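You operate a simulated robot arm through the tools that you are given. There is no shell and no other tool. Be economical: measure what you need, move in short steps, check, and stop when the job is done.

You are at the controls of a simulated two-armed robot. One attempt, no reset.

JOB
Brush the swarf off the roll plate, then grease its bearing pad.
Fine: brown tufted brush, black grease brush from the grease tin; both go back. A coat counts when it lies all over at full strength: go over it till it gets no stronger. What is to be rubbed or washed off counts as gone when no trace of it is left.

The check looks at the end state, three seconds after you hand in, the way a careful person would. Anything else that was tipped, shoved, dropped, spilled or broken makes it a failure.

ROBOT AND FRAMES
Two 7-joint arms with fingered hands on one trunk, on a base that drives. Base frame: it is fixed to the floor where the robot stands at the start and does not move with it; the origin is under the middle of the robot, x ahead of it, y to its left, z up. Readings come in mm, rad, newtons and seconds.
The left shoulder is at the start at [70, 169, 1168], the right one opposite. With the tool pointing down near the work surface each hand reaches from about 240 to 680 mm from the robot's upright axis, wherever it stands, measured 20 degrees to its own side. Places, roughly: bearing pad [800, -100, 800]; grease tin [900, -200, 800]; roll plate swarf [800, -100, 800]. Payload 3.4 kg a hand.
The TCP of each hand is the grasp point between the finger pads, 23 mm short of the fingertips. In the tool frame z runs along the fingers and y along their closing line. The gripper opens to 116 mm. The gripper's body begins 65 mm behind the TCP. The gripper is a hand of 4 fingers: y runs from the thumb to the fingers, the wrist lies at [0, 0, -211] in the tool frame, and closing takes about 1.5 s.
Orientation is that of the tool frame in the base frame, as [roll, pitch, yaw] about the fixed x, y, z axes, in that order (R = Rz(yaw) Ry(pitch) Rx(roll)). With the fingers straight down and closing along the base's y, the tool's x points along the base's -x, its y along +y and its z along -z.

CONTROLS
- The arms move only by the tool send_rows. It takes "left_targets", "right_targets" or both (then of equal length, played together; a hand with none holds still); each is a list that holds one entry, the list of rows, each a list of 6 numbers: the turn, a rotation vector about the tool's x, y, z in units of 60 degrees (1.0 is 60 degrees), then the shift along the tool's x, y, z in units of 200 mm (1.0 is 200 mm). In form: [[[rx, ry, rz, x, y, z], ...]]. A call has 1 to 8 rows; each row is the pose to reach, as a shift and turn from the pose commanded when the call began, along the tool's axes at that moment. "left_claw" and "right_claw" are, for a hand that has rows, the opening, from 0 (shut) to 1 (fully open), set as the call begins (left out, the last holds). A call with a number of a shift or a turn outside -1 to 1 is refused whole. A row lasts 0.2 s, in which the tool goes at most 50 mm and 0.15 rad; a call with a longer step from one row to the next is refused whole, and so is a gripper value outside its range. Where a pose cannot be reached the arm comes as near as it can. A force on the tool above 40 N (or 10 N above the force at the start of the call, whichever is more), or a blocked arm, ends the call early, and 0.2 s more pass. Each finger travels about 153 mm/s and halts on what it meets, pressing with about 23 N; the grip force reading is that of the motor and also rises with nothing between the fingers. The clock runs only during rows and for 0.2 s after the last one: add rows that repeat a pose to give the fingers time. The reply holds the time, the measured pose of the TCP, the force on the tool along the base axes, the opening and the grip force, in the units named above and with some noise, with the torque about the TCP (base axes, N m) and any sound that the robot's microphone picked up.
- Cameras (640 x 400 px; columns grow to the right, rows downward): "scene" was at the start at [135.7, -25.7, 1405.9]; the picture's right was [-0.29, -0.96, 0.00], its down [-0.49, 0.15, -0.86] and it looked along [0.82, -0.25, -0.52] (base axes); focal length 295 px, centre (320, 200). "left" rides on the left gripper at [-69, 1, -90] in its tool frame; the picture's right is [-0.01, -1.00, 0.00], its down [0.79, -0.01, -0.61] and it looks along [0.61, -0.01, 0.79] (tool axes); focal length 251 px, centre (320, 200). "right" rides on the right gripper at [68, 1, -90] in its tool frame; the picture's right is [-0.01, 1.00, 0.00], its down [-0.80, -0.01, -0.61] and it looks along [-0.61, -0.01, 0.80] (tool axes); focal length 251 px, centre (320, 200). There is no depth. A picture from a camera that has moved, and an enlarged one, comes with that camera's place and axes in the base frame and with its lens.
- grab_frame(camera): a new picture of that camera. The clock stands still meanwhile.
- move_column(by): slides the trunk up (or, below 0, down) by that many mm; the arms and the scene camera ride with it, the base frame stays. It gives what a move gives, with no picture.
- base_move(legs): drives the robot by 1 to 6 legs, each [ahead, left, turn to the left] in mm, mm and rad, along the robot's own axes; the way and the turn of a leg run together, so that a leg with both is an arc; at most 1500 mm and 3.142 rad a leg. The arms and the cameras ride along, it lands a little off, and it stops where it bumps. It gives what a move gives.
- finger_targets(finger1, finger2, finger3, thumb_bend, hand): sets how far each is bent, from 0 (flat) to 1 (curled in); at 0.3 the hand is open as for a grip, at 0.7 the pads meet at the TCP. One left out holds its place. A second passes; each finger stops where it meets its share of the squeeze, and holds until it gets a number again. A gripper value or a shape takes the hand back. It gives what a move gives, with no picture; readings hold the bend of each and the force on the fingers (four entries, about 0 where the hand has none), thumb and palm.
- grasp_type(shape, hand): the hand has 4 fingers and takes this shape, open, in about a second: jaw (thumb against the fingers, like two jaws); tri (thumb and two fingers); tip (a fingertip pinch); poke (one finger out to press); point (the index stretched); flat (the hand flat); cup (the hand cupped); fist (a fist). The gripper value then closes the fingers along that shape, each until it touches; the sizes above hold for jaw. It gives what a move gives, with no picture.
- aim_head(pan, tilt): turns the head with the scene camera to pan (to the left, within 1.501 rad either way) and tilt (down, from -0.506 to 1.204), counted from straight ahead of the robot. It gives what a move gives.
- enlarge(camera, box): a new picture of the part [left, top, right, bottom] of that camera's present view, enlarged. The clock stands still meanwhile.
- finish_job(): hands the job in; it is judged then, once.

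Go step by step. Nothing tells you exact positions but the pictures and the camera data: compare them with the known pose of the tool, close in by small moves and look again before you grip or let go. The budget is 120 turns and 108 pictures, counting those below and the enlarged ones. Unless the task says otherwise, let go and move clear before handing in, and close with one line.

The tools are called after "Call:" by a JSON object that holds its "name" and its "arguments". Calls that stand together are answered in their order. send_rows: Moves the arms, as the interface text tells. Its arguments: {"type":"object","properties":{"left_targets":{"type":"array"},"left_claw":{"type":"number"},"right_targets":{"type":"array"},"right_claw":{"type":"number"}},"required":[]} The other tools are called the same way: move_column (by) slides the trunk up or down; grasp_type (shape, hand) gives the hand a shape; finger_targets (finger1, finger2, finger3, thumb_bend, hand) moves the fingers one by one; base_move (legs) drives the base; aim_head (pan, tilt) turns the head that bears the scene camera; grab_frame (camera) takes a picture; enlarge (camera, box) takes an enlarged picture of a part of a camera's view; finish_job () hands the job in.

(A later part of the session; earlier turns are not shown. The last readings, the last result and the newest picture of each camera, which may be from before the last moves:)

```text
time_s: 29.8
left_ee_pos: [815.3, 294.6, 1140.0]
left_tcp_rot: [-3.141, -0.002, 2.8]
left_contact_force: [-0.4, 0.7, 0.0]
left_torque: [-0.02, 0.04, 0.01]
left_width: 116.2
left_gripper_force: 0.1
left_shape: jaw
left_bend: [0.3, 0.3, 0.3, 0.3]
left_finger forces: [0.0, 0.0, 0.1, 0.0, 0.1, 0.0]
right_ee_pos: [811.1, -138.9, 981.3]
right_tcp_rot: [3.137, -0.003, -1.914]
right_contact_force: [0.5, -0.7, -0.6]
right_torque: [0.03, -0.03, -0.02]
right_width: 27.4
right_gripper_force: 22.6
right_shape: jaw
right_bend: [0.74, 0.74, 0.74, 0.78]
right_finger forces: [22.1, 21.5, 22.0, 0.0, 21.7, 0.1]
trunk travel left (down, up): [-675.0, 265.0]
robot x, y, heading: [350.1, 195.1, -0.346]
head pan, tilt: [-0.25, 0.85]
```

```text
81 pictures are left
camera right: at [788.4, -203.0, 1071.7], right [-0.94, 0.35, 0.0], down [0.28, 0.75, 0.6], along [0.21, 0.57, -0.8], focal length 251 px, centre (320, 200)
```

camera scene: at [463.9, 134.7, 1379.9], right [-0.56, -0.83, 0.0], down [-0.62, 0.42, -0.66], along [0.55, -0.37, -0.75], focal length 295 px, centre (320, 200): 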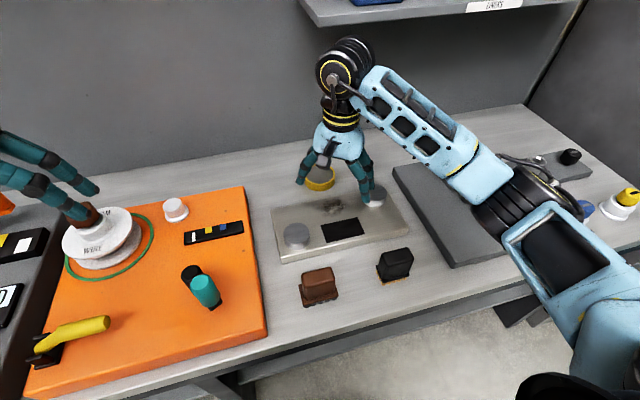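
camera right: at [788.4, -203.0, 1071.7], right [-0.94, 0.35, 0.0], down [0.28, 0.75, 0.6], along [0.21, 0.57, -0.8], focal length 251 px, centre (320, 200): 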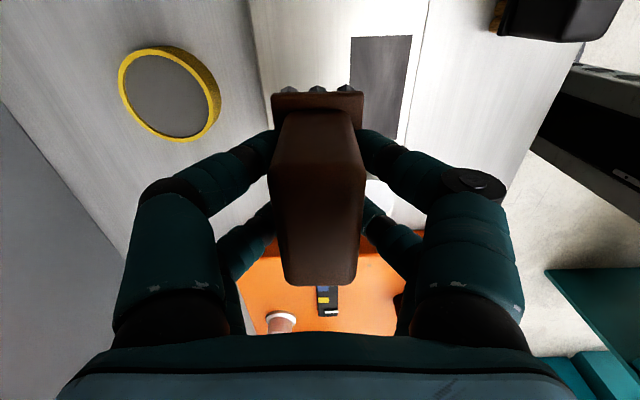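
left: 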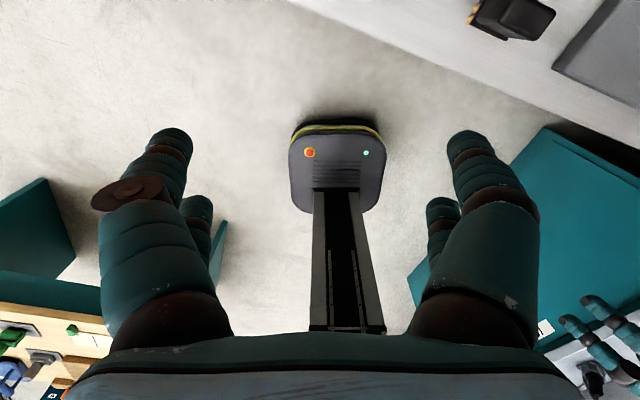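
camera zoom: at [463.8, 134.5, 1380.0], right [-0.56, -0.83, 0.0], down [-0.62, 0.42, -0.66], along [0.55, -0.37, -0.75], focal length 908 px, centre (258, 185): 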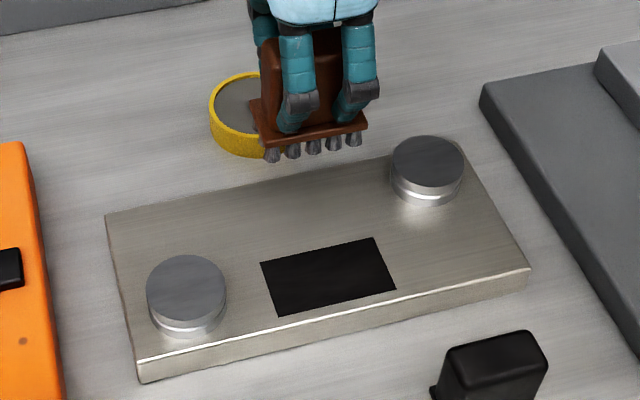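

The swarf looks gone. I'm taking the brown brush back over its spot, high for now.

Call:
{"name": "send_rows", "arguments": {"right_targets": [[[0, 0, 0, -0.084, 0.175, 0], [0, 0, 0, -0.168, 0.35, 0], [0.004, -0.003, 0, -0.252, 0.525, 0], [0.004, -0.003, 0, -0.336, 0.7, 0], [0.004, -0.003, 0, -0.419, 0.874, 0], [0.004, -0.003, 0, -0.419, 0.874, 0.2], [0.004, -0.003, 0, -0.419, 0.874, 0.4], [0.004, -0.003, 0, -0.419, 0.874, 0.4]]]}}

Call:
{"name": "enlarge", "arguments": {"camera": "scene", "box": [250, 140, 430, 320]}}

Call:
{"name": "grab_frame", "arguments": {"camera": "right"}}

```text
time_s: 31.6
left_ee_pos: [815.6, 295.2, 1141.3]
left_tcp_rot: [3.141, 0.002, 2.799]
left_contact_force: [0.4, -1.0, 0.0]
left_torque: [-0.03, 0.0, 0.0]
left_width: 116.0
left_gripper_force: 0.1
left_shape: jaw
left_bend: [0.3, 0.3, 0.3, 0.3]
left_finger forces: [0.0, 0.1, 0.1, 0.1, 0.0, 0.1]
right_ee_pos: [674.2, 0.5, 901.9]
right_tcp_rot: [3.141, -0.001, -1.915]
right_contact_force: [0.8, -0.6, -0.9]
right_torque: [0.03, 0.01, -0.01]
right_width: 27.4
right_gripper_force: 23.5
right_shape: jaw
right_bend: [0.74, 0.74, 0.74, 0.78]
right_finger forces: [22.0, 21.3, 21.7, 0.1, 21.4, 0.0]
trunk travel left (down, up): [-675.0, 265.0]
robot x, y, heading: [351.0, 192.9, -0.343]
head pan, tilt: [-0.25, 0.85]
```

```text
2.22 times, centred on (340, 230) of scene
camera zoom: at [463.6, 135.3, 1380.1], right [-0.56, -0.83, 0.0], down [-0.62, 0.42, -0.66], along [0.55, -0.37, -0.75], focal length 655 px, centre (276, 133)
```

zoom: 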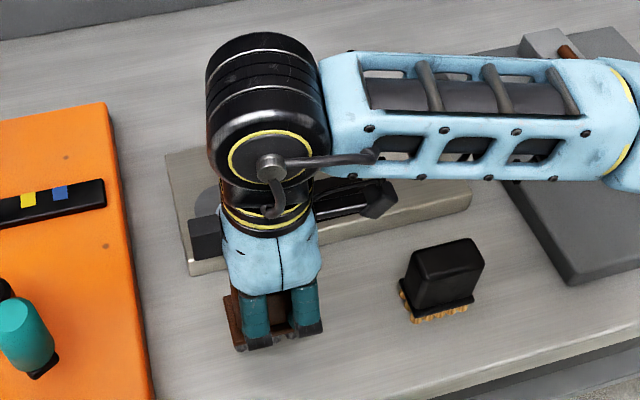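

```text
79 pictures are left
camera right: at [650.8, -65.1, 991.4], right [-0.94, 0.35, 0.0], down [0.28, 0.75, 0.61], along [0.21, 0.57, -0.8], focal length 251 px, centre (320, 200)
```

right: 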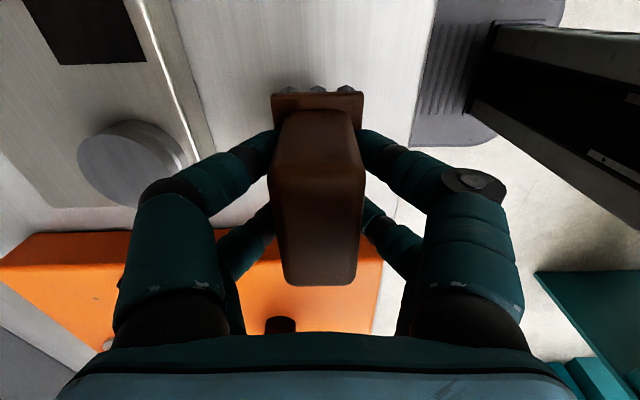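

Good match to its original place. I'm lowering to just above the bench, then feeling for it.

Call:
{"name": "send_rows", "arguments": {"right_targets": [[[0, 0, 0, 0.008, 0, 0.1], [0, 0, 0, 0.008, 0, 0.2], [0, 0, 0, 0.008, 0, 0.22], [0, 0, 0, 0.008, 0, 0.23], [0, 0, 0, 0.008, 0, 0.235], [0, 0, 0, 0.008, 0, 0.235]]]}}

```text
time_s: 33.0
left_ee_pos: [815.2, 294.4, 1141.8]
left_tcp_rot: [-3.141, 0.0, 2.799]
left_contact_force: [-0.4, -1.0, -0.3]
left_torque: [0.0, -0.02, 0.0]
left_width: 115.9
left_gripper_force: 0.1
left_shape: jaw
left_bend: [0.3, 0.3, 0.3, 0.3]
left_finger forces: [0.0, 0.1, 0.0, 0.0, 0.0, 0.1]
right_ee_pos: [673.5, -2.3, 854.9]
right_tcp_rot: [-3.141, -0.001, -1.914]
right_contact_force: [0.8, 0.8, -1.2]
right_torque: [-0.02, 0.0, 0.03]
right_width: 27.6
right_gripper_force: 22.8
right_shape: jaw
right_bend: [0.74, 0.74, 0.74, 0.78]
right_finger forces: [21.8, 21.2, 21.7, 0.0, 21.4, 0.0]
trunk travel left (down, up): [-675.0, 265.0]
robot x, y, heading: [353.3, 193.4, -0.342]
head pan, tilt: [-0.25, 0.85]
```

Call:
{"name": "send_rows", "arguments": {"right_targets": [[[0, 0, 0, 0, 0, 0.006], [0, 0, 0, 0, 0, 0.012], [0, 0, 0, 0, 0, 0.012]]]}}

```text
time_s: 33.8
left_ee_pos: [815.4, 294.0, 1140.6]
left_tcp_rot: [3.141, -0.002, 2.799]
left_contact_force: [-0.3, 0.4, 0.0]
left_torque: [-0.02, -0.01, 0.04]
left_width: 115.9
left_gripper_force: 0.1
left_shape: jaw
left_bend: [0.3, 0.3, 0.3, 0.3]
left_finger forces: [0.0, 0.0, 0.1, 0.0, 0.0, 0.0]
right_ee_pos: [674.0, -1.7, 851.9]
right_tcp_rot: [-3.141, 0.0, -1.917]
right_contact_force: [1.3, -1.5, 4.0]
right_torque: [-0.03, 0.0, 0.03]
right_width: 27.8
right_gripper_force: 22.4
right_shape: jaw
right_bend: [0.74, 0.74, 0.74, 0.78]
right_finger forces: [21.9, 21.2, 22.0, 0.1, 21.9, 0.0]
trunk travel left (down, up): [-675.0, 265.0]
robot x, y, heading: [354.2, 195.6, -0.343]
head pan, tilt: [-0.25, 0.85]
```

Light contact (about 4 N), so the brush stands on the bench. Opening the hand, then rising.

Call:
{"name": "send_rows", "arguments": {"right_targets": [[[0, 0, 0, 0, 0, 0], [0, 0, 0, 0, 0, 0], [0, 0, 0, 0, 0, 0], [0, 0, 0, 0, 0, 0], [0, 0, 0, 0, 0, 0], [0, 0, 0, 0, 0, 0]]], "right_claw": 1}}

Call:
{"name": "grab_frame", "arguments": {"camera": "right"}}

```text
time_s: 35.2
left_ee_pos: [815.2, 296.2, 1140.8]
left_tcp_rot: [3.141, -0.001, 2.8]
left_contact_force: [0.2, 1.5, -0.9]
left_torque: [0.02, 0.01, 0.0]
left_width: 116.1
left_gripper_force: 0.1
left_shape: jaw
left_bend: [0.3, 0.3, 0.3, 0.3]
left_finger forces: [0.0, 0.0, 0.1, 0.0, 0.1, 0.1]
right_ee_pos: [674.5, -2.1, 851.5]
right_tcp_rot: [3.142, 0.002, -1.916]
right_contact_force: [0.6, 0.0, 0.4]
right_torque: [-0.01, 0.01, 0.03]
right_width: 116.0
right_gripper_force: 0.1
right_shape: jaw
right_bend: [0.3, 0.3, 0.3, 0.3]
right_finger forces: [0.1, 0.1, 0.0, 0.1, 0.1, 0.1]
trunk travel left (down, up): [-675.0, 265.0]
robot x, y, heading: [350.1, 196.9, -0.338]
head pan, tilt: [-0.25, 0.85]
```

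```text
78 pictures are left
camera right: at [650.5, -66.5, 942.1], right [-0.94, 0.35, 0.0], down [0.28, 0.75, 0.61], along [0.21, 0.57, -0.8], focal length 251 px, centre (320, 200)
```

right: 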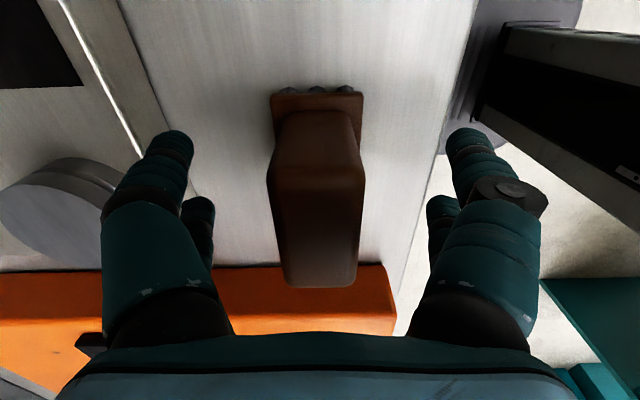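

The brush stands upright in place. I'm rising and going over the black brush.

Call:
{"name": "send_rows", "arguments": {"right_targets": [[[0, 0, 0, 0, 0, -0.2], [0, 0, 0, 0, 0, -0.4], [0, 0, 0, 0, 0, -0.5], [0, 0, 0, 0.2, -0.008, -0.5], [0, 0, 0, 0.4, -0.016, -0.5], [0, 0, 0, 0.6, -0.024, -0.5], [0, 0, 0, 0.8, -0.0325, -0.5], [0, 0, 0, 0.805, -0.0325, -0.5]]]}}

Call:
{"name": "aim_head", "arguments": {"pan": -0.1, "tilt": 1.15}}

Call:
{"name": "grab_frame", "arguments": {"camera": "scene"}}

Call:
{"name": "grab_frame", "arguments": {"camera": "right"}}

```text
time_s: 37.0
left_ee_pos: [816.3, 295.2, 1141.8]
left_tcp_rot: [3.141, -0.002, 2.799]
left_contact_force: [0.4, 0.6, -0.1]
left_torque: [-0.02, 0.05, 0.01]
left_width: 115.8
left_gripper_force: 0.1
left_shape: jaw
left_bend: [0.3, 0.3, 0.3, 0.3]
left_finger forces: [0.1, 0.0, 0.0, 0.0, 0.0, 0.0]
right_ee_pos: [625.6, -155.1, 953.7]
right_tcp_rot: [3.139, -0.002, -1.914]
right_contact_force: [0.0, 0.3, -0.1]
right_torque: [-0.07, 0.01, -0.03]
right_width: 115.9
right_gripper_force: 0.1
right_shape: jaw
right_bend: [0.3, 0.3, 0.3, 0.3]
right_finger forces: [0.0, 0.0, 0.0, 0.0, 0.0, 0.0]
trunk travel left (down, up): [-675.0, 265.0]
robot x, y, heading: [349.5, 199.1, -0.338]
head pan, tilt: [-0.25, 0.85]
```

```text
time_s: 37.8
left_ee_pos: [815.0, 295.0, 1141.5]
left_tcp_rot: [3.141, -0.001, 2.8]
left_contact_force: [-0.2, -0.6, 0.3]
left_torque: [0.01, 0.03, 0.0]
left_width: 115.7
left_gripper_force: 0.0
left_shape: jaw
left_bend: [0.3, 0.3, 0.3, 0.3]
left_finger forces: [0.0, 0.0, 0.1, 0.0, 0.0, 0.0]
right_ee_pos: [625.0, -155.0, 952.0]
right_tcp_rot: [3.141, 0.0, -1.917]
right_contact_force: [-0.5, -0.5, -0.5]
right_torque: [0.01, 0.03, -0.01]
right_width: 115.7
right_gripper_force: 0.1
right_shape: jaw
right_bend: [0.3, 0.3, 0.3, 0.3]
right_finger forces: [0.1, 0.0, 0.0, 0.1, 0.0, 0.1]
trunk travel left (down, up): [-675.0, 265.0]
robot x, y, heading: [353.6, 192.3, -0.347]
head pan, tilt: [-0.099, 1.15]
```

```text
77 pictures are left
camera scene: at [452.4, 152.8, 1359.3], right [-0.43, -0.9, 0.0], down [-0.82, 0.39, -0.41], along [0.37, -0.17, -0.91], focal length 295 px, centre (320, 200)
```

scene: 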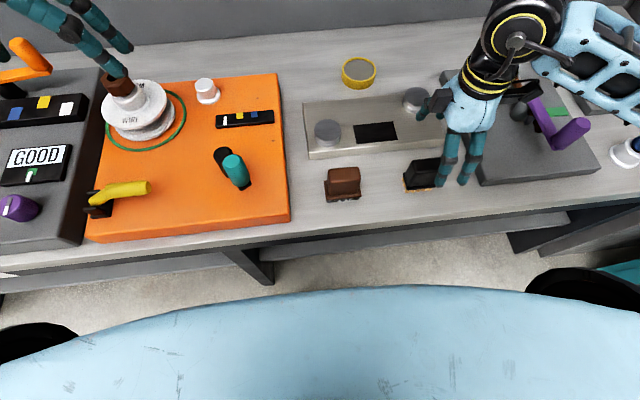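

```text
76 pictures are left
camera right: at [602.0, -219.8, 1042.9], right [-0.94, 0.35, 0.0], down [0.28, 0.75, 0.61], along [0.21, 0.57, -0.8], focal length 251 px, centre (320, 200)
```

right: 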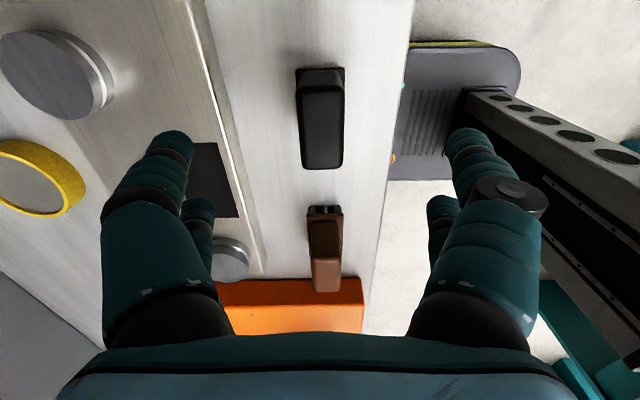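

The black brush is right under the hand. The tin is near my reach limit, so I'll drive 35 mm ahead first while the hand is clear.

Call:
{"name": "base_move", "arguments": {"legs": [[35, 0, 0]]}}

```text
time_s: 38.7
left_ee_pos: [846.1, 284.0, 1143.3]
left_tcp_rot: [-3.141, 0.005, 2.801]
left_contact_force: [-0.2, 1.0, 0.1]
left_torque: [-0.01, -0.04, 0.01]
left_width: 115.9
left_gripper_force: 0.0
left_shape: jaw
left_bend: [0.3, 0.3, 0.3, 0.3]
left_finger forces: [0.1, 0.1, 0.0, 0.0, 0.0, 0.1]
right_ee_pos: [656.3, -166.0, 953.4]
right_tcp_rot: [-3.138, 0.0, -1.917]
right_contact_force: [-0.8, -0.3, 0.9]
right_torque: [0.01, -0.03, -0.03]
right_width: 115.7
right_gripper_force: 0.0
right_shape: jaw
right_bend: [0.3, 0.3, 0.3, 0.3]
right_finger forces: [0.1, 0.0, 0.0, 0.0, 0.0, 0.0]
trunk travel left (down, up): [-675.0, 265.0]
robot x, y, heading: [382.6, 182.8, -0.342]
head pan, tilt: [-0.099, 1.15]
```

Moved 33 mm without a bump. Going back over the black brush and lowering to just above it.

Call:
{"name": "send_rows", "arguments": {"right_targets": [[[0, 0, 0, -0.007, 0.165, 0], [0, 0, 0, -0.007, 0.165, 0.13], [0, 0, 0, -0.007, 0.165, 0.26], [0, 0, 0, -0.007, 0.165, 0.26]]]}}

Call:
{"name": "grab_frame", "arguments": {"camera": "right"}}

```text
time_s: 39.7
left_ee_pos: [847.6, 283.1, 1140.6]
left_tcp_rot: [-3.14, 0.001, 2.8]
left_contact_force: [0.0, -0.6, 0.8]
left_torque: [-0.01, 0.0, 0.0]
left_width: 115.9
left_gripper_force: 0.0
left_shape: jaw
left_bend: [0.3, 0.3, 0.3, 0.3]
left_finger forces: [0.0, 0.0, 0.1, 0.1, 0.0, 0.0]
right_ee_pos: [627.5, -155.1, 900.9]
right_tcp_rot: [-3.14, 0.0, -1.916]
right_contact_force: [-0.1, -0.1, -0.1]
right_torque: [0.03, -0.02, 0.03]
right_width: 115.8
right_gripper_force: 0.1
right_shape: jaw
right_bend: [0.3, 0.3, 0.3, 0.3]
right_finger forces: [0.1, 0.1, 0.0, 0.0, 0.0, 0.1]
trunk travel left (down, up): [-675.0, 265.0]
robot x, y, heading: [384.8, 180.9, -0.344]
head pan, tilt: [-0.099, 1.15]
```

```text
75 pictures are left
camera right: at [604.0, -218.8, 990.7], right [-0.94, 0.35, 0.0], down [0.27, 0.75, 0.61], along [0.21, 0.57, -0.8], focal length 251 px, centre (320, 200)
```

right: 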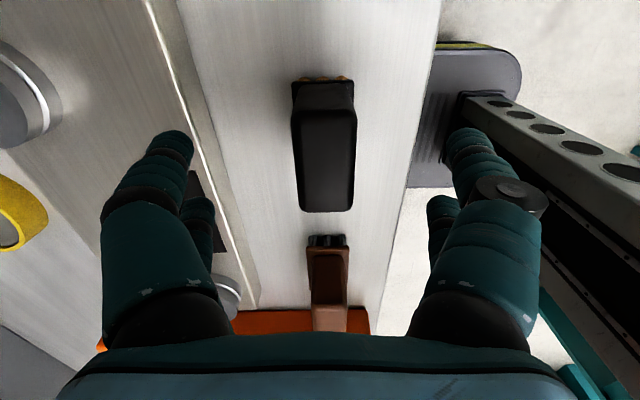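

Nearly identical geometry to the brown brush, so I'll apply the same small shift and lower.

Call:
{"name": "send_rows", "arguments": {"right_targets": [[[0, 0, 0, 0.004, 0.015, 0], [0, 0, 0, 0.004, 0.015, 0.12], [0, 0, 0, 0.004, 0.015, 0.235], [0, 0, 0, 0.004, 0.015, 0.235]]]}}

Call:
{"name": "grab_frame", "arguments": {"camera": "right"}}

```text
time_s: 40.7
left_ee_pos: [848.0, 283.5, 1140.9]
left_tcp_rot: [-3.14, 0.0, 2.801]
left_contact_force: [-0.1, 0.0, -0.9]
left_torque: [-0.02, -0.06, 0.03]
left_width: 115.9
left_gripper_force: 0.0
left_shape: jaw
left_bend: [0.3, 0.3, 0.3, 0.3]
left_finger forces: [0.0, 0.0, 0.0, 0.0, 0.0, 0.0]
right_ee_pos: [625.8, -153.9, 853.3]
right_tcp_rot: [3.142, 0.0, -1.916]
right_contact_force: [0.4, -0.3, 0.3]
right_torque: [-0.01, 0.01, 0.0]
right_width: 116.0
right_gripper_force: 0.0
right_shape: jaw
right_bend: [0.3, 0.3, 0.3, 0.3]
right_finger forces: [0.0, 0.0, 0.0, 0.0, 0.0, 0.1]
trunk travel left (down, up): [-675.0, 265.0]
robot x, y, heading: [386.3, 181.1, -0.344]
head pan, tilt: [-0.099, 1.15]
```

```text
74 pictures are left
camera right: at [601.3, -218.6, 943.5], right [-0.94, 0.35, 0.0], down [0.28, 0.75, 0.61], along [0.21, 0.57, -0.8], focal length 251 px, centre (320, 200)
```

right: 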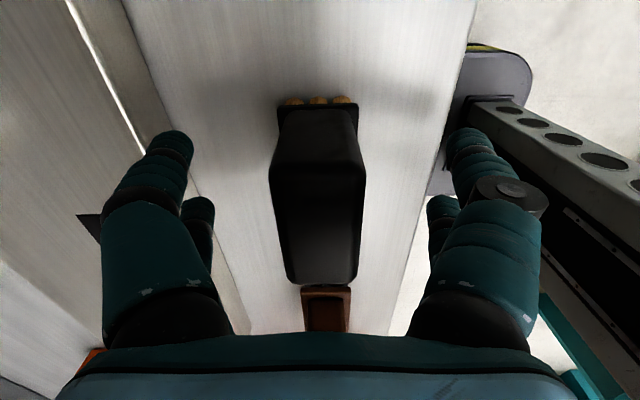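

Centred. Closing.

Call:
{"name": "send_rows", "arguments": {"right_targets": [[[0, 0, 0, 0, 0, 0], [0, 0, 0, 0, 0, 0], [0, 0, 0, 0, 0, 0], [0, 0, 0, 0, 0, 0], [0, 0, 0, 0, 0, 0], [0, 0, 0, 0, 0, 0], [0, 0, 0, 0, 0, 0], [0, 0, 0, 0, 0, 0]]], "right_claw": 0}}

Call:
{"name": "send_rows", "arguments": {"right_targets": [[[0, 0, 0, 0, 0, -0.05], [0, 0, 0, 0, 0, -0.25], [0, 0, 0, 0, 0, -0.45], [0, 0, 0, 0, 0, -0.5]]]}}

Call:
{"name": "aim_head", "arguments": {"pan": -0.25, "tilt": 0.85}}

Call:
{"name": "grab_frame", "arguments": {"camera": "right"}}

Call:
{"name": "grab_frame", "arguments": {"camera": "scene"}}

```text
time_s: 42.5
left_ee_pos: [848.7, 282.8, 1143.0]
left_tcp_rot: [3.141, -0.001, 2.8]
left_contact_force: [-0.1, 0.1, 0.6]
left_torque: [-0.03, 0.01, 0.0]
left_width: 115.9
left_gripper_force: 0.0
left_shape: jaw
left_bend: [0.3, 0.3, 0.3, 0.3]
left_finger forces: [0.0, 0.1, 0.0, 0.0, 0.1, 0.1]
right_ee_pos: [624.9, -154.4, 852.9]
right_tcp_rot: [-3.141, 0.001, -1.914]
right_contact_force: [0.3, 0.4, 0.5]
right_torque: [0.01, 0.0, -0.04]
right_width: 26.3
right_gripper_force: 23.3
right_shape: jaw
right_bend: [0.73, 0.73, 0.73, 0.77]
right_finger forces: [20.9, 20.6, 21.0, 0.0, 20.7, 0.0]
trunk travel left (down, up): [-675.0, 265.0]
robot x, y, heading: [385.7, 184.0, -0.341]
head pan, tilt: [-0.099, 1.15]
```

```text
time_s: 43.5
left_ee_pos: [848.0, 283.0, 1141.1]
left_tcp_rot: [-3.141, 0.001, 2.799]
left_contact_force: [0.4, 0.3, 0.8]
left_torque: [0.0, 0.03, -0.02]
left_width: 116.1
left_gripper_force: 0.2
left_shape: jaw
left_bend: [0.3, 0.3, 0.3, 0.3]
left_finger forces: [0.1, 0.0, 0.0, 0.0, 0.0, 0.0]
right_ee_pos: [625.6, -154.7, 954.2]
right_tcp_rot: [3.141, 0.0, -1.918]
right_contact_force: [0.5, 0.2, -1.5]
right_torque: [0.01, 0.0, -0.01]
right_width: 26.0
right_gripper_force: 23.3
right_shape: jaw
right_bend: [0.73, 0.73, 0.73, 0.77]
right_finger forces: [21.2, 20.8, 21.1, 0.0, 20.8, 0.0]
trunk travel left (down, up): [-675.0, 265.0]
robot x, y, heading: [386.6, 182.8, -0.337]
head pan, tilt: [-0.099, 1.15]
```

```text
time_s: 44.3
left_ee_pos: [847.5, 283.6, 1140.2]
left_tcp_rot: [3.141, 0.0, 2.799]
left_contact_force: [0.0, -0.3, 0.0]
left_torque: [0.01, 0.03, -0.03]
left_width: 116.0
left_gripper_force: 0.0
left_shape: jaw
left_bend: [0.3, 0.3, 0.3, 0.3]
left_finger forces: [0.0, 0.1, 0.0, 0.0, 0.1, 0.0]
right_ee_pos: [625.3, -154.7, 954.4]
right_tcp_rot: [-3.14, -0.003, -1.917]
right_contact_force: [0.0, -0.2, -1.5]
right_torque: [0.01, 0.03, 0.02]
right_width: 25.9
right_gripper_force: 22.9
right_shape: jaw
right_bend: [0.73, 0.73, 0.73, 0.77]
right_finger forces: [21.0, 20.9, 21.1, 0.1, 20.8, 0.0]
trunk travel left (down, up): [-675.0, 265.0]
robot x, y, heading: [389.1, 184.7, -0.349]
head pan, tilt: [-0.25, 0.85]
```

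```text
73 pictures are left
camera right: at [601.9, -218.3, 1044.6], right [-0.94, 0.35, 0.0], down [0.28, 0.75, 0.61], along [0.21, 0.57, -0.8], focal length 251 px, centre (320, 200)
```

right: 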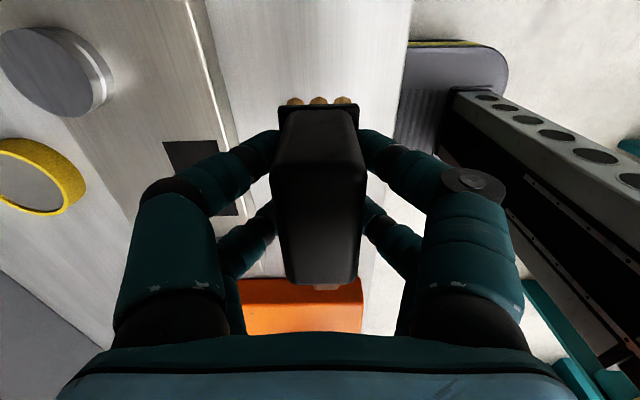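

```text
72 pictures are left
camera scene: at [496.5, 123.1, 1380.0], right [-0.56, -0.83, 0.0], down [-0.62, 0.42, -0.66], along [0.55, -0.37, -0.75], focal length 295 px, centre (320, 200)
```

scene: 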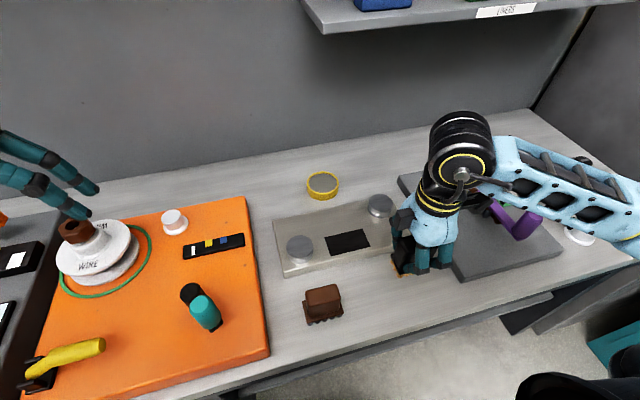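

The brush is held firmly. The wall shelf (front u≈959, underside z≈1188) means I must approach the tin low, so I'll measure the tin more exactly.

Call:
{"name": "enlarge", "arguments": {"camera": "scene", "box": [280, 150, 380, 250]}}

Call:
{"name": "enlarge", "arguments": {"camera": "right", "box": [0, 110, 120, 230]}}

```text
4.00 times, centred on (330, 200) of scene
camera zoom: at [496.5, 123.1, 1380.0], right [-0.56, -0.83, 0.0], down [-0.62, 0.42, -0.66], along [0.55, -0.37, -0.75], focal length 1180 px, centre (280, 200)
```

zoom: 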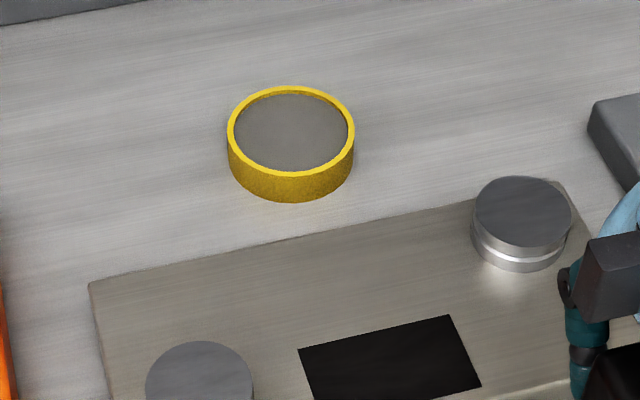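

```text
3.33 times, centred on (60, 170) of right
camera zoom: at [601.9, -218.3, 1044.6], right [-0.94, 0.35, 0.0], down [0.28, 0.75, 0.61], along [0.21, 0.57, -0.8], focal length 838 px, centre (1187, 300)
```

zoom: 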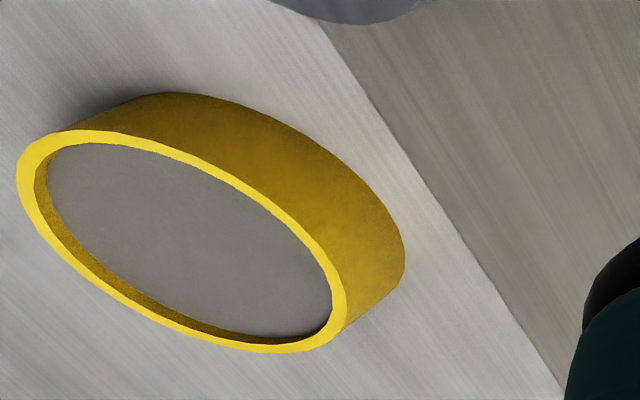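

The tin's rim centre is at about (960, 139.5) and z≈820, with the grease just below the rim. I'll go between the rollers, drop low, and slide in under the shelf.

Call:
{"name": "send_rows", "arguments": {"right_targets": [[[0, 0, 0, -0.125, -0.2, 0], [0, 0, 0, -0.25, -0.4, 0], [0, 0, 0, -0.38, -0.595, 0], [0, 0, 0, -0.38, -0.595, 0.15], [0, 0, 0, -0.38, -0.595, 0.3], [0, 0, 0, -0.38, -0.595, 0.3]]]}}

Call:
{"name": "grab_frame", "arguments": {"camera": "scene"}}

```text
time_s: 45.7
left_ee_pos: [849.0, 283.1, 1140.6]
left_tcp_rot: [3.141, 0.0, 2.799]
left_contact_force: [-0.7, 0.1, -0.2]
left_torque: [-0.01, 0.0, -0.02]
left_width: 115.9
left_gripper_force: 0.1
left_shape: jaw
left_bend: [0.3, 0.3, 0.3, 0.3]
left_finger forces: [0.0, 0.0, 0.0, 0.0, 0.0, 0.0]
right_ee_pos: [762.2, -122.5, 893.2]
right_tcp_rot: [-3.141, -0.003, -1.914]
right_contact_force: [0.2, 0.3, -1.0]
right_torque: [0.0, 0.0, -0.03]
right_width: 26.1
right_gripper_force: 23.0
right_shape: jaw
right_bend: [0.73, 0.73, 0.73, 0.77]
right_finger forces: [21.1, 20.7, 21.0, 0.0, 20.7, 0.0]
trunk travel left (down, up): [-675.0, 265.0]
robot x, y, heading: [385.0, 180.7, -0.345]
head pan, tilt: [-0.25, 0.85]
```

```text
69 pictures are left
camera scene: at [496.9, 123.4, 1380.0], right [-0.56, -0.83, 0.0], down [-0.62, 0.42, -0.66], along [0.55, -0.37, -0.75], focal length 295 px, centre (320, 200)
```

scene: 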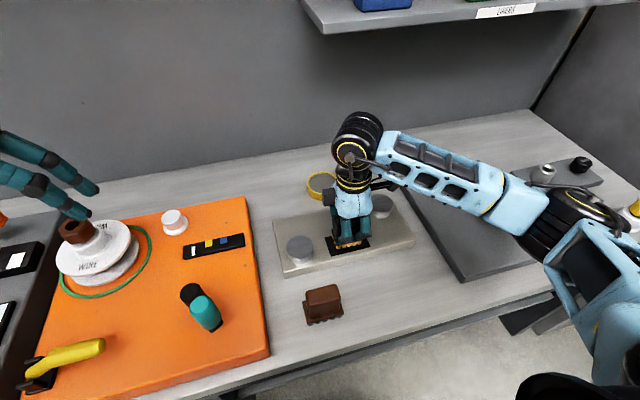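

Path is clear. Sliding forward towards the tin in short steps.

Call:
{"name": "send_rows", "arguments": {"right_targets": [[[0, 0, 0, 0, -0.2, 0], [0, 0, 0, 0, -0.4, 0], [0, 0, 0, 0, -0.6, 0], [0, 0, 0, 0, -0.75, 0], [0, 0, 0, 0, -0.85, 0], [0, 0, 0, 0, -0.85, 0]]]}}

Call:
{"name": "grab_frame", "arguments": {"camera": "scene"}}

Call:
{"name": "grab_frame", "arguments": {"camera": "right"}}

```text
time_s: 47.1
left_ee_pos: [848.2, 282.4, 1143.4]
left_tcp_rot: [3.141, 0.0, 2.801]
left_contact_force: [-0.8, -0.1, -0.6]
left_torque: [-0.04, -0.01, 0.01]
left_width: 115.9
left_gripper_force: 0.1
left_shape: jaw
left_bend: [0.3, 0.3, 0.3, 0.3]
left_finger forces: [0.1, 0.0, 0.1, 0.1, 0.1, 0.0]
right_ee_pos: [922.8, -180.7, 892.9]
right_tcp_rot: [3.14, 0.002, -1.914]
right_contact_force: [-0.3, -0.1, -1.5]
right_torque: [0.0, -0.02, -0.01]
right_width: 26.2
right_gripper_force: 23.3
right_shape: jaw
right_bend: [0.73, 0.73, 0.73, 0.77]
right_finger forces: [21.0, 20.6, 21.0, 0.0, 20.6, 0.1]
trunk travel left (down, up): [-675.0, 265.0]
robot x, y, heading: [384.6, 183.8, -0.341]
head pan, tilt: [-0.25, 0.85]
```

```text
68 pictures are left
camera scene: at [496.3, 122.6, 1380.0], right [-0.56, -0.83, 0.0], down [-0.62, 0.42, -0.66], along [0.55, -0.37, -0.75], focal length 295 px, centre (320, 200)
```

scene: 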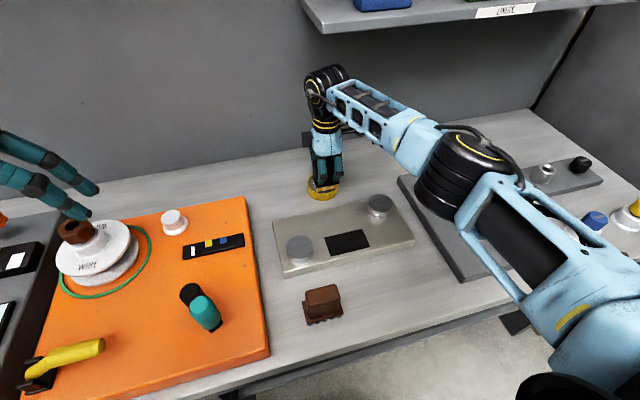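

```text
67 pictures are left
camera right: at [899.3, -245.4, 983.4], right [-0.94, 0.35, 0.0], down [0.27, 0.75, 0.61], along [0.21, 0.57, -0.8], focal length 251 px, centre (320, 200)
```

right: 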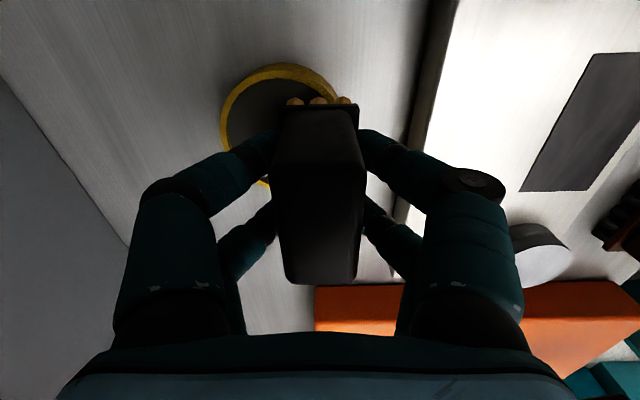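

The tin centre is at about (957.5, 138.5), so 27 mm more ahead.

Call:
{"name": "send_rows", "arguments": {"right_targets": [[[0, 0, 0, -0.004, -0.05, 0], [0, 0, 0, -0.004, -0.1, 0], [0, 0, 0, -0.004, -0.137, 0], [0, 0, 0, -0.004, -0.137, 0]]]}}

Call:
{"name": "grab_frame", "arguments": {"camera": "right"}}

Call:
{"name": "enlarge", "arguments": {"camera": "scene", "box": [270, 130, 370, 230]}}

```text
time_s: 48.1
left_ee_pos: [849.4, 283.7, 1142.4]
left_tcp_rot: [3.141, 0.0, 2.799]
left_contact_force: [-0.6, -0.3, -0.3]
left_torque: [0.03, 0.03, -0.01]
left_width: 115.6
left_gripper_force: 0.1
left_shape: jaw
left_bend: [0.3, 0.3, 0.3, 0.3]
left_finger forces: [0.0, 0.0, 0.0, 0.0, 0.0, 0.0]
right_ee_pos: [934.0, -185.5, 893.5]
right_tcp_rot: [-3.141, -0.002, -1.916]
right_contact_force: [0.0, 0.9, -0.7]
right_torque: [-0.02, -0.01, 0.0]
right_width: 25.9
right_gripper_force: 23.2
right_shape: jaw
right_bend: [0.73, 0.73, 0.73, 0.77]
right_finger forces: [20.8, 20.5, 20.9, 0.0, 20.6, 0.1]
right hand out of reach, approached as far as the arm can: row 2, 3, 4
trunk travel left (down, up): [-675.0, 265.0]
robot x, y, heading: [385.9, 183.8, -0.338]
head pan, tilt: [-0.25, 0.85]
```

```text
66 pictures are left
camera right: at [911.4, -250.7, 984.5], right [-0.94, 0.35, 0.0], down [0.28, 0.75, 0.61], along [0.21, 0.57, -0.8], focal length 251 px, centre (320, 200)
```

right: 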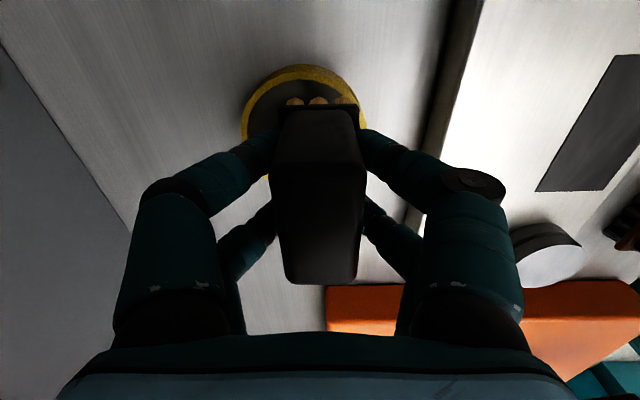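

```text
4.00 times, centred on (320, 180) of scene
camera zoom: at [496.9, 123.3, 1380.0], right [-0.56, -0.83, 0.0], down [-0.62, 0.42, -0.66], along [0.55, -0.37, -0.75], focal length 1180 px, centre (320, 280)
```

zoom: 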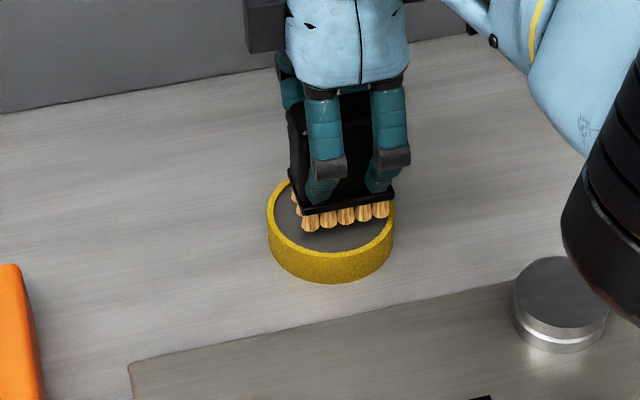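

The arm falls short at u≈942, and I need about 15 mm more. I'll check the base clearance with the left camera before driving closer.

Call:
{"name": "grab_frame", "arguments": {"camera": "left"}}

```text
64 pictures are left
camera left: at [913.8, 259.7, 1231.2], right [-0.33, -0.94, 0.0], down [-0.75, 0.26, 0.61], along [-0.57, 0.2, -0.79], focal length 251 px, centre (320, 200)
```

left: 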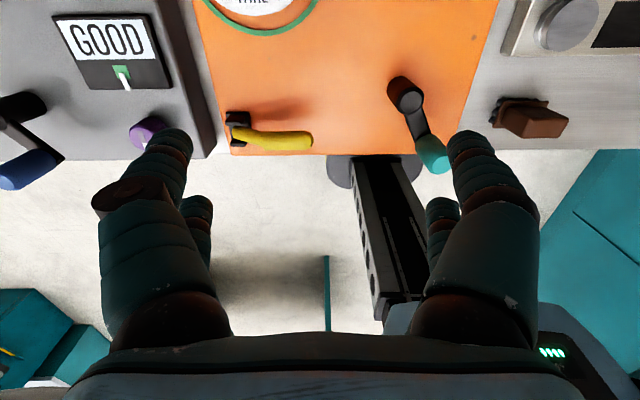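

From the first left-camera picture the base front is only about 200 mm ahead of the axis, so about 70 mm remain to the bench edge. I'll retract the hand a bit and drive 35 mm ahead.

Call:
{"name": "send_rows", "arguments": {"right_targets": [[[0, 0, 0, 0, 0.1, -0.02], [0, 0, 0, 0, 0.2, -0.02], [0, 0, 0, 0, 0.2, -0.02]]]}}

Call:
{"name": "base_move", "arguments": {"legs": [[35, 0, 0]]}}

```text
time_s: 48.9
left_ee_pos: [849.2, 283.6, 1140.6]
left_tcp_rot: [3.141, -0.001, 2.799]
left_contact_force: [-0.3, -0.1, 0.1]
left_torque: [-0.04, -0.03, 0.01]
left_width: 115.8
left_gripper_force: 0.2
left_shape: jaw
left_bend: [0.3, 0.3, 0.3, 0.3]
left_finger forces: [0.0, 0.1, 0.0, 0.1, 0.1, 0.0]
right_ee_pos: [897.1, -173.0, 897.7]
right_tcp_rot: [3.141, -0.001, -1.915]
right_contact_force: [0.1, -1.0, -1.0]
right_torque: [-0.02, -0.02, -0.03]
right_width: 25.8
right_gripper_force: 22.8
right_shape: jaw
right_bend: [0.73, 0.73, 0.73, 0.77]
right_finger forces: [20.9, 20.4, 20.9, 0.1, 20.5, 0.0]
trunk travel left (down, up): [-675.0, 265.0]
robot x, y, heading: [382.2, 182.7, -0.345]
head pan, tilt: [-0.25, 0.85]
```

```text
time_s: 49.7
left_ee_pos: [878.4, 272.5, 1142.7]
left_tcp_rot: [-3.14, 0.005, 2.799]
left_contact_force: [-0.2, 0.3, -0.2]
left_torque: [0.0, -0.01, 0.0]
left_width: 115.8
left_gripper_force: 0.0
left_shape: jaw
left_bend: [0.3, 0.3, 0.3, 0.3]
left_finger forces: [0.0, 0.0, 0.1, 0.1, 0.1, 0.0]
right_ee_pos: [926.7, -183.4, 900.4]
right_tcp_rot: [-3.138, 0.0, -1.915]
right_contact_force: [0.7, 0.6, -1.6]
right_torque: [-0.03, -0.01, -0.02]
right_width: 25.8
right_gripper_force: 22.4
right_shape: jaw
right_bend: [0.73, 0.73, 0.73, 0.77]
right_finger forces: [20.9, 20.7, 20.9, 0.0, 20.5, 0.0]
trunk travel left (down, up): [-675.0, 265.0]
robot x, y, heading: [417.8, 170.3, -0.344]
head pan, tilt: [-0.25, 0.85]
```

Call:
{"name": "send_rows", "arguments": {"right_targets": [[[0, 0, 0, -0.01, -0.06, 0.02], [0, 0, 0, -0.01, -0.114, 0.035], [0, 0, 0, -0.01, -0.114, 0.035]]]}}

Call:
{"name": "grab_frame", "arguments": {"camera": "right"}}

Call:
{"name": "enlarge", "arguments": {"camera": "scene", "box": [270, 130, 370, 230]}}

```text
time_s: 50.5
left_ee_pos: [880.8, 271.1, 1142.6]
left_tcp_rot: [-3.142, -0.002, 2.8]
left_contact_force: [-0.7, -0.2, 0.4]
left_torque: [0.03, -0.01, -0.01]
left_width: 115.8
left_gripper_force: 0.1
left_shape: jaw
left_bend: [0.3, 0.3, 0.3, 0.3]
left_finger forces: [0.0, 0.1, 0.0, 0.0, 0.1, 0.0]
right_ee_pos: [952.4, -189.8, 890.7]
right_tcp_rot: [-3.141, 0.001, -1.914]
right_contact_force: [0.4, -0.4, -0.5]
right_torque: [-0.03, -0.01, 0.01]
right_width: 26.0
right_gripper_force: 23.2
right_shape: jaw
right_bend: [0.73, 0.73, 0.73, 0.77]
right_finger forces: [20.9, 20.5, 20.8, 0.0, 20.5, 0.1]
trunk travel left (down, up): [-675.0, 265.0]
robot x, y, heading: [416.8, 168.5, -0.341]
head pan, tilt: [-0.25, 0.85]
```

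```text
63 pictures are left
camera right: at [929.1, -254.4, 980.6], right [-0.94, 0.35, 0.0], down [0.28, 0.75, 0.61], along [0.21, 0.57, -0.8], focal length 251 px, centre (320, 200)
```

right: 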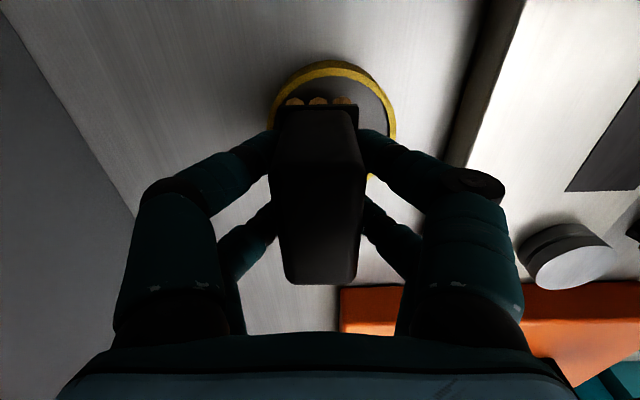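

```text
4.00 times, centred on (320, 180) of scene
camera zoom: at [529.9, 110.7, 1379.9], right [-0.56, -0.83, 0.0], down [-0.62, 0.42, -0.66], along [0.55, -0.37, -0.75], focal length 1180 px, centre (320, 280)
```

zoom: 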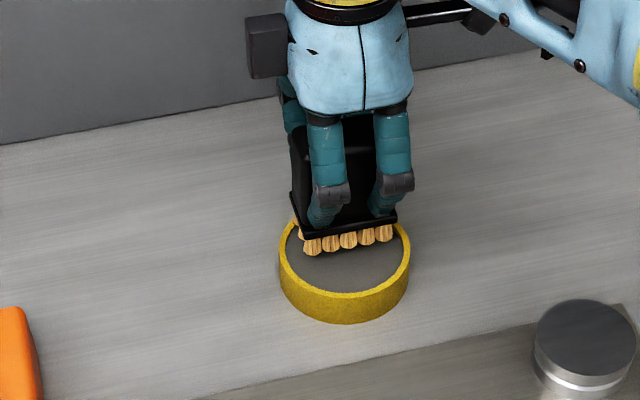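

Slightly too far; tin centre is about (955.5,138). I'm shifting back 5.5 mm and lowering into the grease slowly.

Call:
{"name": "send_rows", "arguments": {"right_targets": [[[0, 0, 0, 0.005, 0.027, 0], [0, 0, 0, 0.005, 0.027, 0.015], [0, 0, 0, 0.005, 0.027, 0.03], [0, 0, 0, 0.005, 0.027, 0.04], [0, 0, 0, 0.005, 0.027, 0.04]]]}}

Call:
{"name": "enlarge", "arguments": {"camera": "scene", "box": [270, 130, 370, 230]}}

Call:
{"name": "grab_frame", "arguments": {"camera": "right"}}

```text
time_s: 51.7
left_ee_pos: [880.9, 270.6, 1141.7]
left_tcp_rot: [-3.141, 0.001, 2.801]
left_contact_force: [-0.6, 0.4, 0.1]
left_torque: [0.01, 0.02, -0.02]
left_width: 115.7
left_gripper_force: 0.1
left_shape: jaw
left_bend: [0.3, 0.3, 0.3, 0.3]
left_finger forces: [0.0, 0.1, 0.1, 0.0, 0.0, 0.1]
right_ee_pos: [946.2, -189.2, 883.3]
right_tcp_rot: [3.141, 0.0, -1.915]
right_contact_force: [1.1, 0.4, -1.4]
right_torque: [-0.02, 0.03, -0.02]
right_width: 25.7
right_gripper_force: 23.2
right_shape: jaw
right_bend: [0.73, 0.73, 0.73, 0.77]
right_finger forces: [20.8, 20.5, 20.8, 0.0, 20.5, 0.1]
trunk travel left (down, up): [-675.0, 265.0]
robot x, y, heading: [419.3, 168.8, -0.344]
head pan, tilt: [-0.25, 0.85]
```

```text
4.00 times, centred on (320, 180) of scene
camera zoom: at [529.5, 111.4, 1380.0], right [-0.56, -0.83, 0.0], down [-0.62, 0.42, -0.66], along [0.55, -0.37, -0.75], focal length 1180 px, centre (320, 280)
```

zoom: 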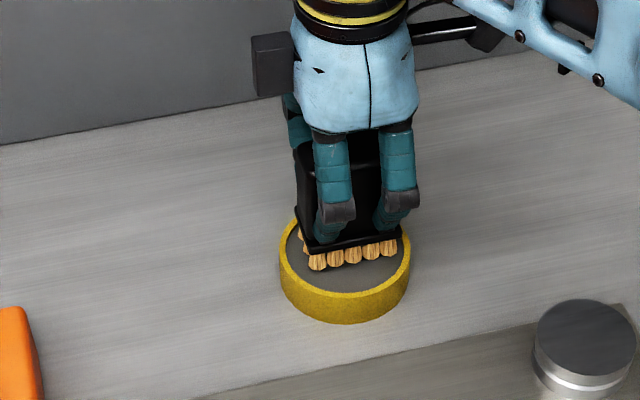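

```text
60 pictures are left
camera right: at [923.0, -253.6, 973.1], right [-0.94, 0.35, 0.0], down [0.28, 0.75, 0.61], along [0.21, 0.57, -0.8], focal length 251 px, centre (320, 200)
```

right: 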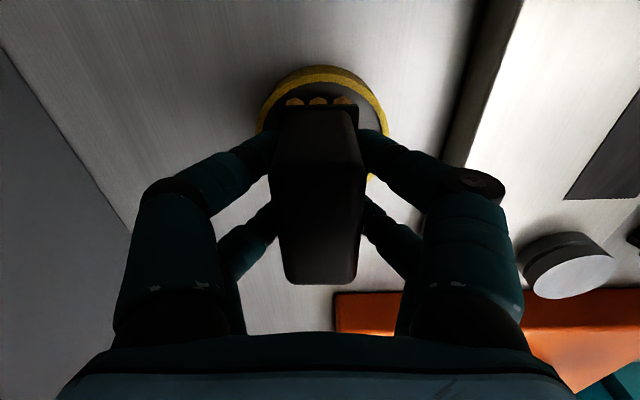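

Centred in u; I'll nudge 3 mm left and keep lowering.

Call:
{"name": "send_rows", "arguments": {"right_targets": [[[0, 0, 0, -0.015, 0, 0], [0, 0, 0, -0.015, 0, 0.01], [0, 0, 0, -0.015, 0, 0.02], [0, 0, 0, -0.015, 0, 0.02]]]}}

```text
time_s: 52.7
left_ee_pos: [881.0, 271.5, 1141.3]
left_tcp_rot: [3.141, 0.001, 2.798]
left_contact_force: [-0.7, -0.5, 0.2]
left_torque: [0.0, 0.0, -0.01]
left_width: 116.0
left_gripper_force: 0.0
left_shape: jaw
left_bend: [0.3, 0.3, 0.3, 0.3]
left_finger forces: [0.1, 0.0, 0.0, 0.1, 0.0, 0.0]
right_ee_pos: [948.0, -185.9, 878.5]
right_tcp_rot: [3.141, 0.001, -1.915]
right_contact_force: [1.1, 0.6, -0.7]
right_torque: [0.02, 0.04, -0.03]
right_width: 25.7
right_gripper_force: 23.4
right_shape: jaw
right_bend: [0.73, 0.73, 0.73, 0.77]
right_finger forces: [20.8, 20.5, 20.7, 0.0, 20.5, 0.0]
trunk travel left (down, up): [-675.0, 265.0]
robot x, y, heading: [414.4, 171.3, -0.344]
head pan, tilt: [-0.25, 0.85]
```

Call:
{"name": "send_rows", "arguments": {"right_targets": [[[0, 0, 0, 0, 0, 0.01], [0, 0, 0, 0, 0, 0.02], [0, 0, 0, 0, 0, 0.02]]]}}

Call:
{"name": "enlarge", "arguments": {"camera": "scene", "box": [270, 130, 370, 230]}}

```text
time_s: 53.5
left_ee_pos: [881.0, 271.2, 1143.0]
left_tcp_rot: [-3.14, -0.001, 2.798]
left_contact_force: [0.9, 0.5, 1.3]
left_torque: [0.01, 0.04, 0.01]
left_width: 116.1
left_gripper_force: 0.1
left_shape: jaw
left_bend: [0.3, 0.3, 0.3, 0.3]
left_finger forces: [0.1, 0.0, 0.1, 0.0, 0.1, 0.1]
right_ee_pos: [947.0, -185.5, 875.3]
right_tcp_rot: [-3.14, 0.001, -1.914]
right_contact_force: [1.3, -1.3, 7.4]
right_torque: [-0.02, 0.0, 0.01]
right_width: 25.7
right_gripper_force: 23.0
right_shape: jaw
right_bend: [0.73, 0.73, 0.73, 0.77]
right_finger forces: [21.5, 20.9, 21.8, 0.1, 21.9, 0.0]
trunk travel left (down, up): [-675.0, 265.0]
robot x, y, heading: [415.2, 171.8, -0.341]
head pan, tilt: [-0.25, 0.85]
```

```text
4.00 times, centred on (320, 180) of scene
camera zoom: at [528.5, 111.9, 1380.2], right [-0.56, -0.83, 0.0], down [-0.62, 0.42, -0.66], along [0.55, -0.37, -0.75], focal length 1180 px, centre (320, 280)
```

zoom: 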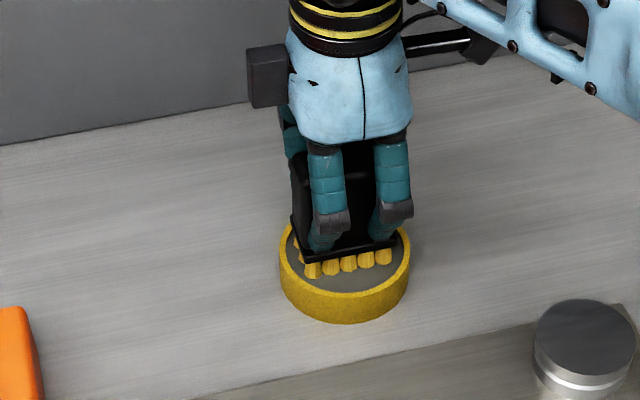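

The bristles touched the grease (7 N) and turned yellow, so they're loaded. Lifting straight out, then back over the pad.

Call:
{"name": "send_rows", "arguments": {"right_targets": [[[0, 0, 0, 0, 0, -0.05], [0, 0, 0, 0, 0, -0.1], [0, 0, 0, 0, 0.2, -0.1], [0, 0, 0, 0, 0.4, -0.1], [0, 0, 0, 0, 0.6, -0.1], [0, 0, 0, 0, 0.8, -0.1], [0, 0, 0, 0.005, 0.96, -0.1], [0, 0, 0, 0.005, 0.96, -0.1]]]}}

Call:
{"name": "enlarge", "arguments": {"camera": "scene", "box": [250, 130, 410, 290]}}

Call:
{"name": "grab_frame", "arguments": {"camera": "right"}}

```text
time_s: 55.3
left_ee_pos: [882.5, 270.9, 1141.6]
left_tcp_rot: [-3.14, 0.001, 2.799]
left_contact_force: [0.5, -1.0, 0.0]
left_torque: [0.01, 0.01, 0.03]
left_width: 116.0
left_gripper_force: 0.1
left_shape: jaw
left_bend: [0.3, 0.3, 0.3, 0.3]
left_finger forces: [0.1, 0.0, 0.0, 0.0, 0.1, 0.0]
right_ee_pos: [766.4, -121.1, 895.0]
right_tcp_rot: [3.142, -0.001, -1.917]
right_contact_force: [0.6, -0.1, -0.9]
right_torque: [0.0, 0.03, -0.01]
right_width: 26.0
right_gripper_force: 23.1
right_shape: jaw
right_bend: [0.73, 0.73, 0.73, 0.77]
right_finger forces: [20.9, 20.6, 20.9, 0.0, 20.6, 0.1]
trunk travel left (down, up): [-675.0, 265.0]
robot x, y, heading: [414.2, 173.1, -0.34]
head pan, tilt: [-0.25, 0.85]
```

```text
2.50 times, centred on (330, 210) of scene
camera zoom: at [529.9, 111.4, 1380.0], right [-0.56, -0.83, 0.0], down [-0.62, 0.42, -0.66], along [0.55, -0.37, -0.75], focal length 737 px, centre (295, 175)
```

zoom: 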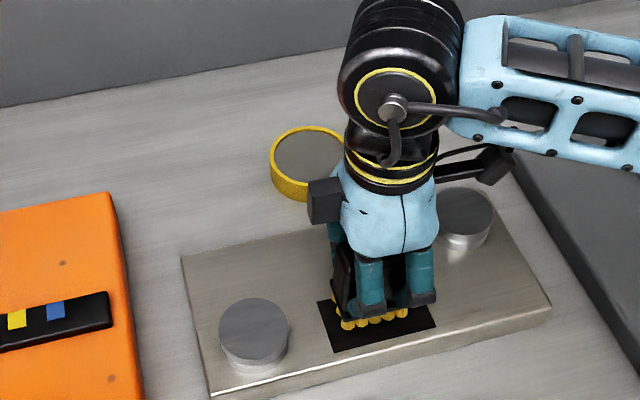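

```text
57 pictures are left
camera right: at [742.5, -186.5, 985.2], right [-0.94, 0.35, 0.0], down [0.28, 0.75, 0.61], along [0.21, 0.57, -0.8], focal length 251 px, centre (320, 200)
```

right: 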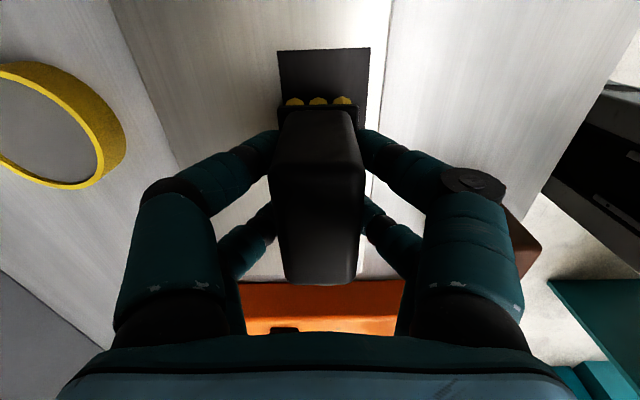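

The brush is right above the pad (u 735–788, v 90–181). I'm lowering until it touches.

Call:
{"name": "send_rows", "arguments": {"right_targets": [[[0, 0, 0, 0.035, 0.005, 0.03], [0, 0, 0, 0.035, 0.005, 0.05], [0, 0, 0, 0.035, 0.005, 0.06], [0, 0, 0, 0.035, 0.005, 0.065], [0, 0, 0, 0.035, 0.005, 0.065]]]}}

```text
time_s: 56.5
left_ee_pos: [880.2, 272.3, 1141.8]
left_tcp_rot: [3.141, 0.001, 2.799]
left_contact_force: [-0.5, -0.9, -0.1]
left_torque: [0.0, -0.03, -0.03]
left_width: 116.0
left_gripper_force: 0.0
left_shape: jaw
left_bend: [0.3, 0.3, 0.3, 0.3]
left_finger forces: [0.0, 0.0, 0.1, 0.1, 0.0, 0.0]
right_ee_pos: [763.8, -128.2, 882.0]
right_tcp_rot: [-3.139, -0.001, -1.915]
right_contact_force: [2.3, -1.2, 9.7]
right_torque: [-0.04, -0.08, 0.02]
right_width: 26.0
right_gripper_force: 22.7
right_shape: jaw
right_bend: [0.73, 0.73, 0.73, 0.77]
right_finger forces: [21.6, 21.1, 22.5, 0.0, 22.1, 0.1]
trunk travel left (down, up): [-675.0, 265.0]
robot x, y, heading: [420.3, 169.2, -0.343]
head pan, tilt: [-0.25, 0.85]
```

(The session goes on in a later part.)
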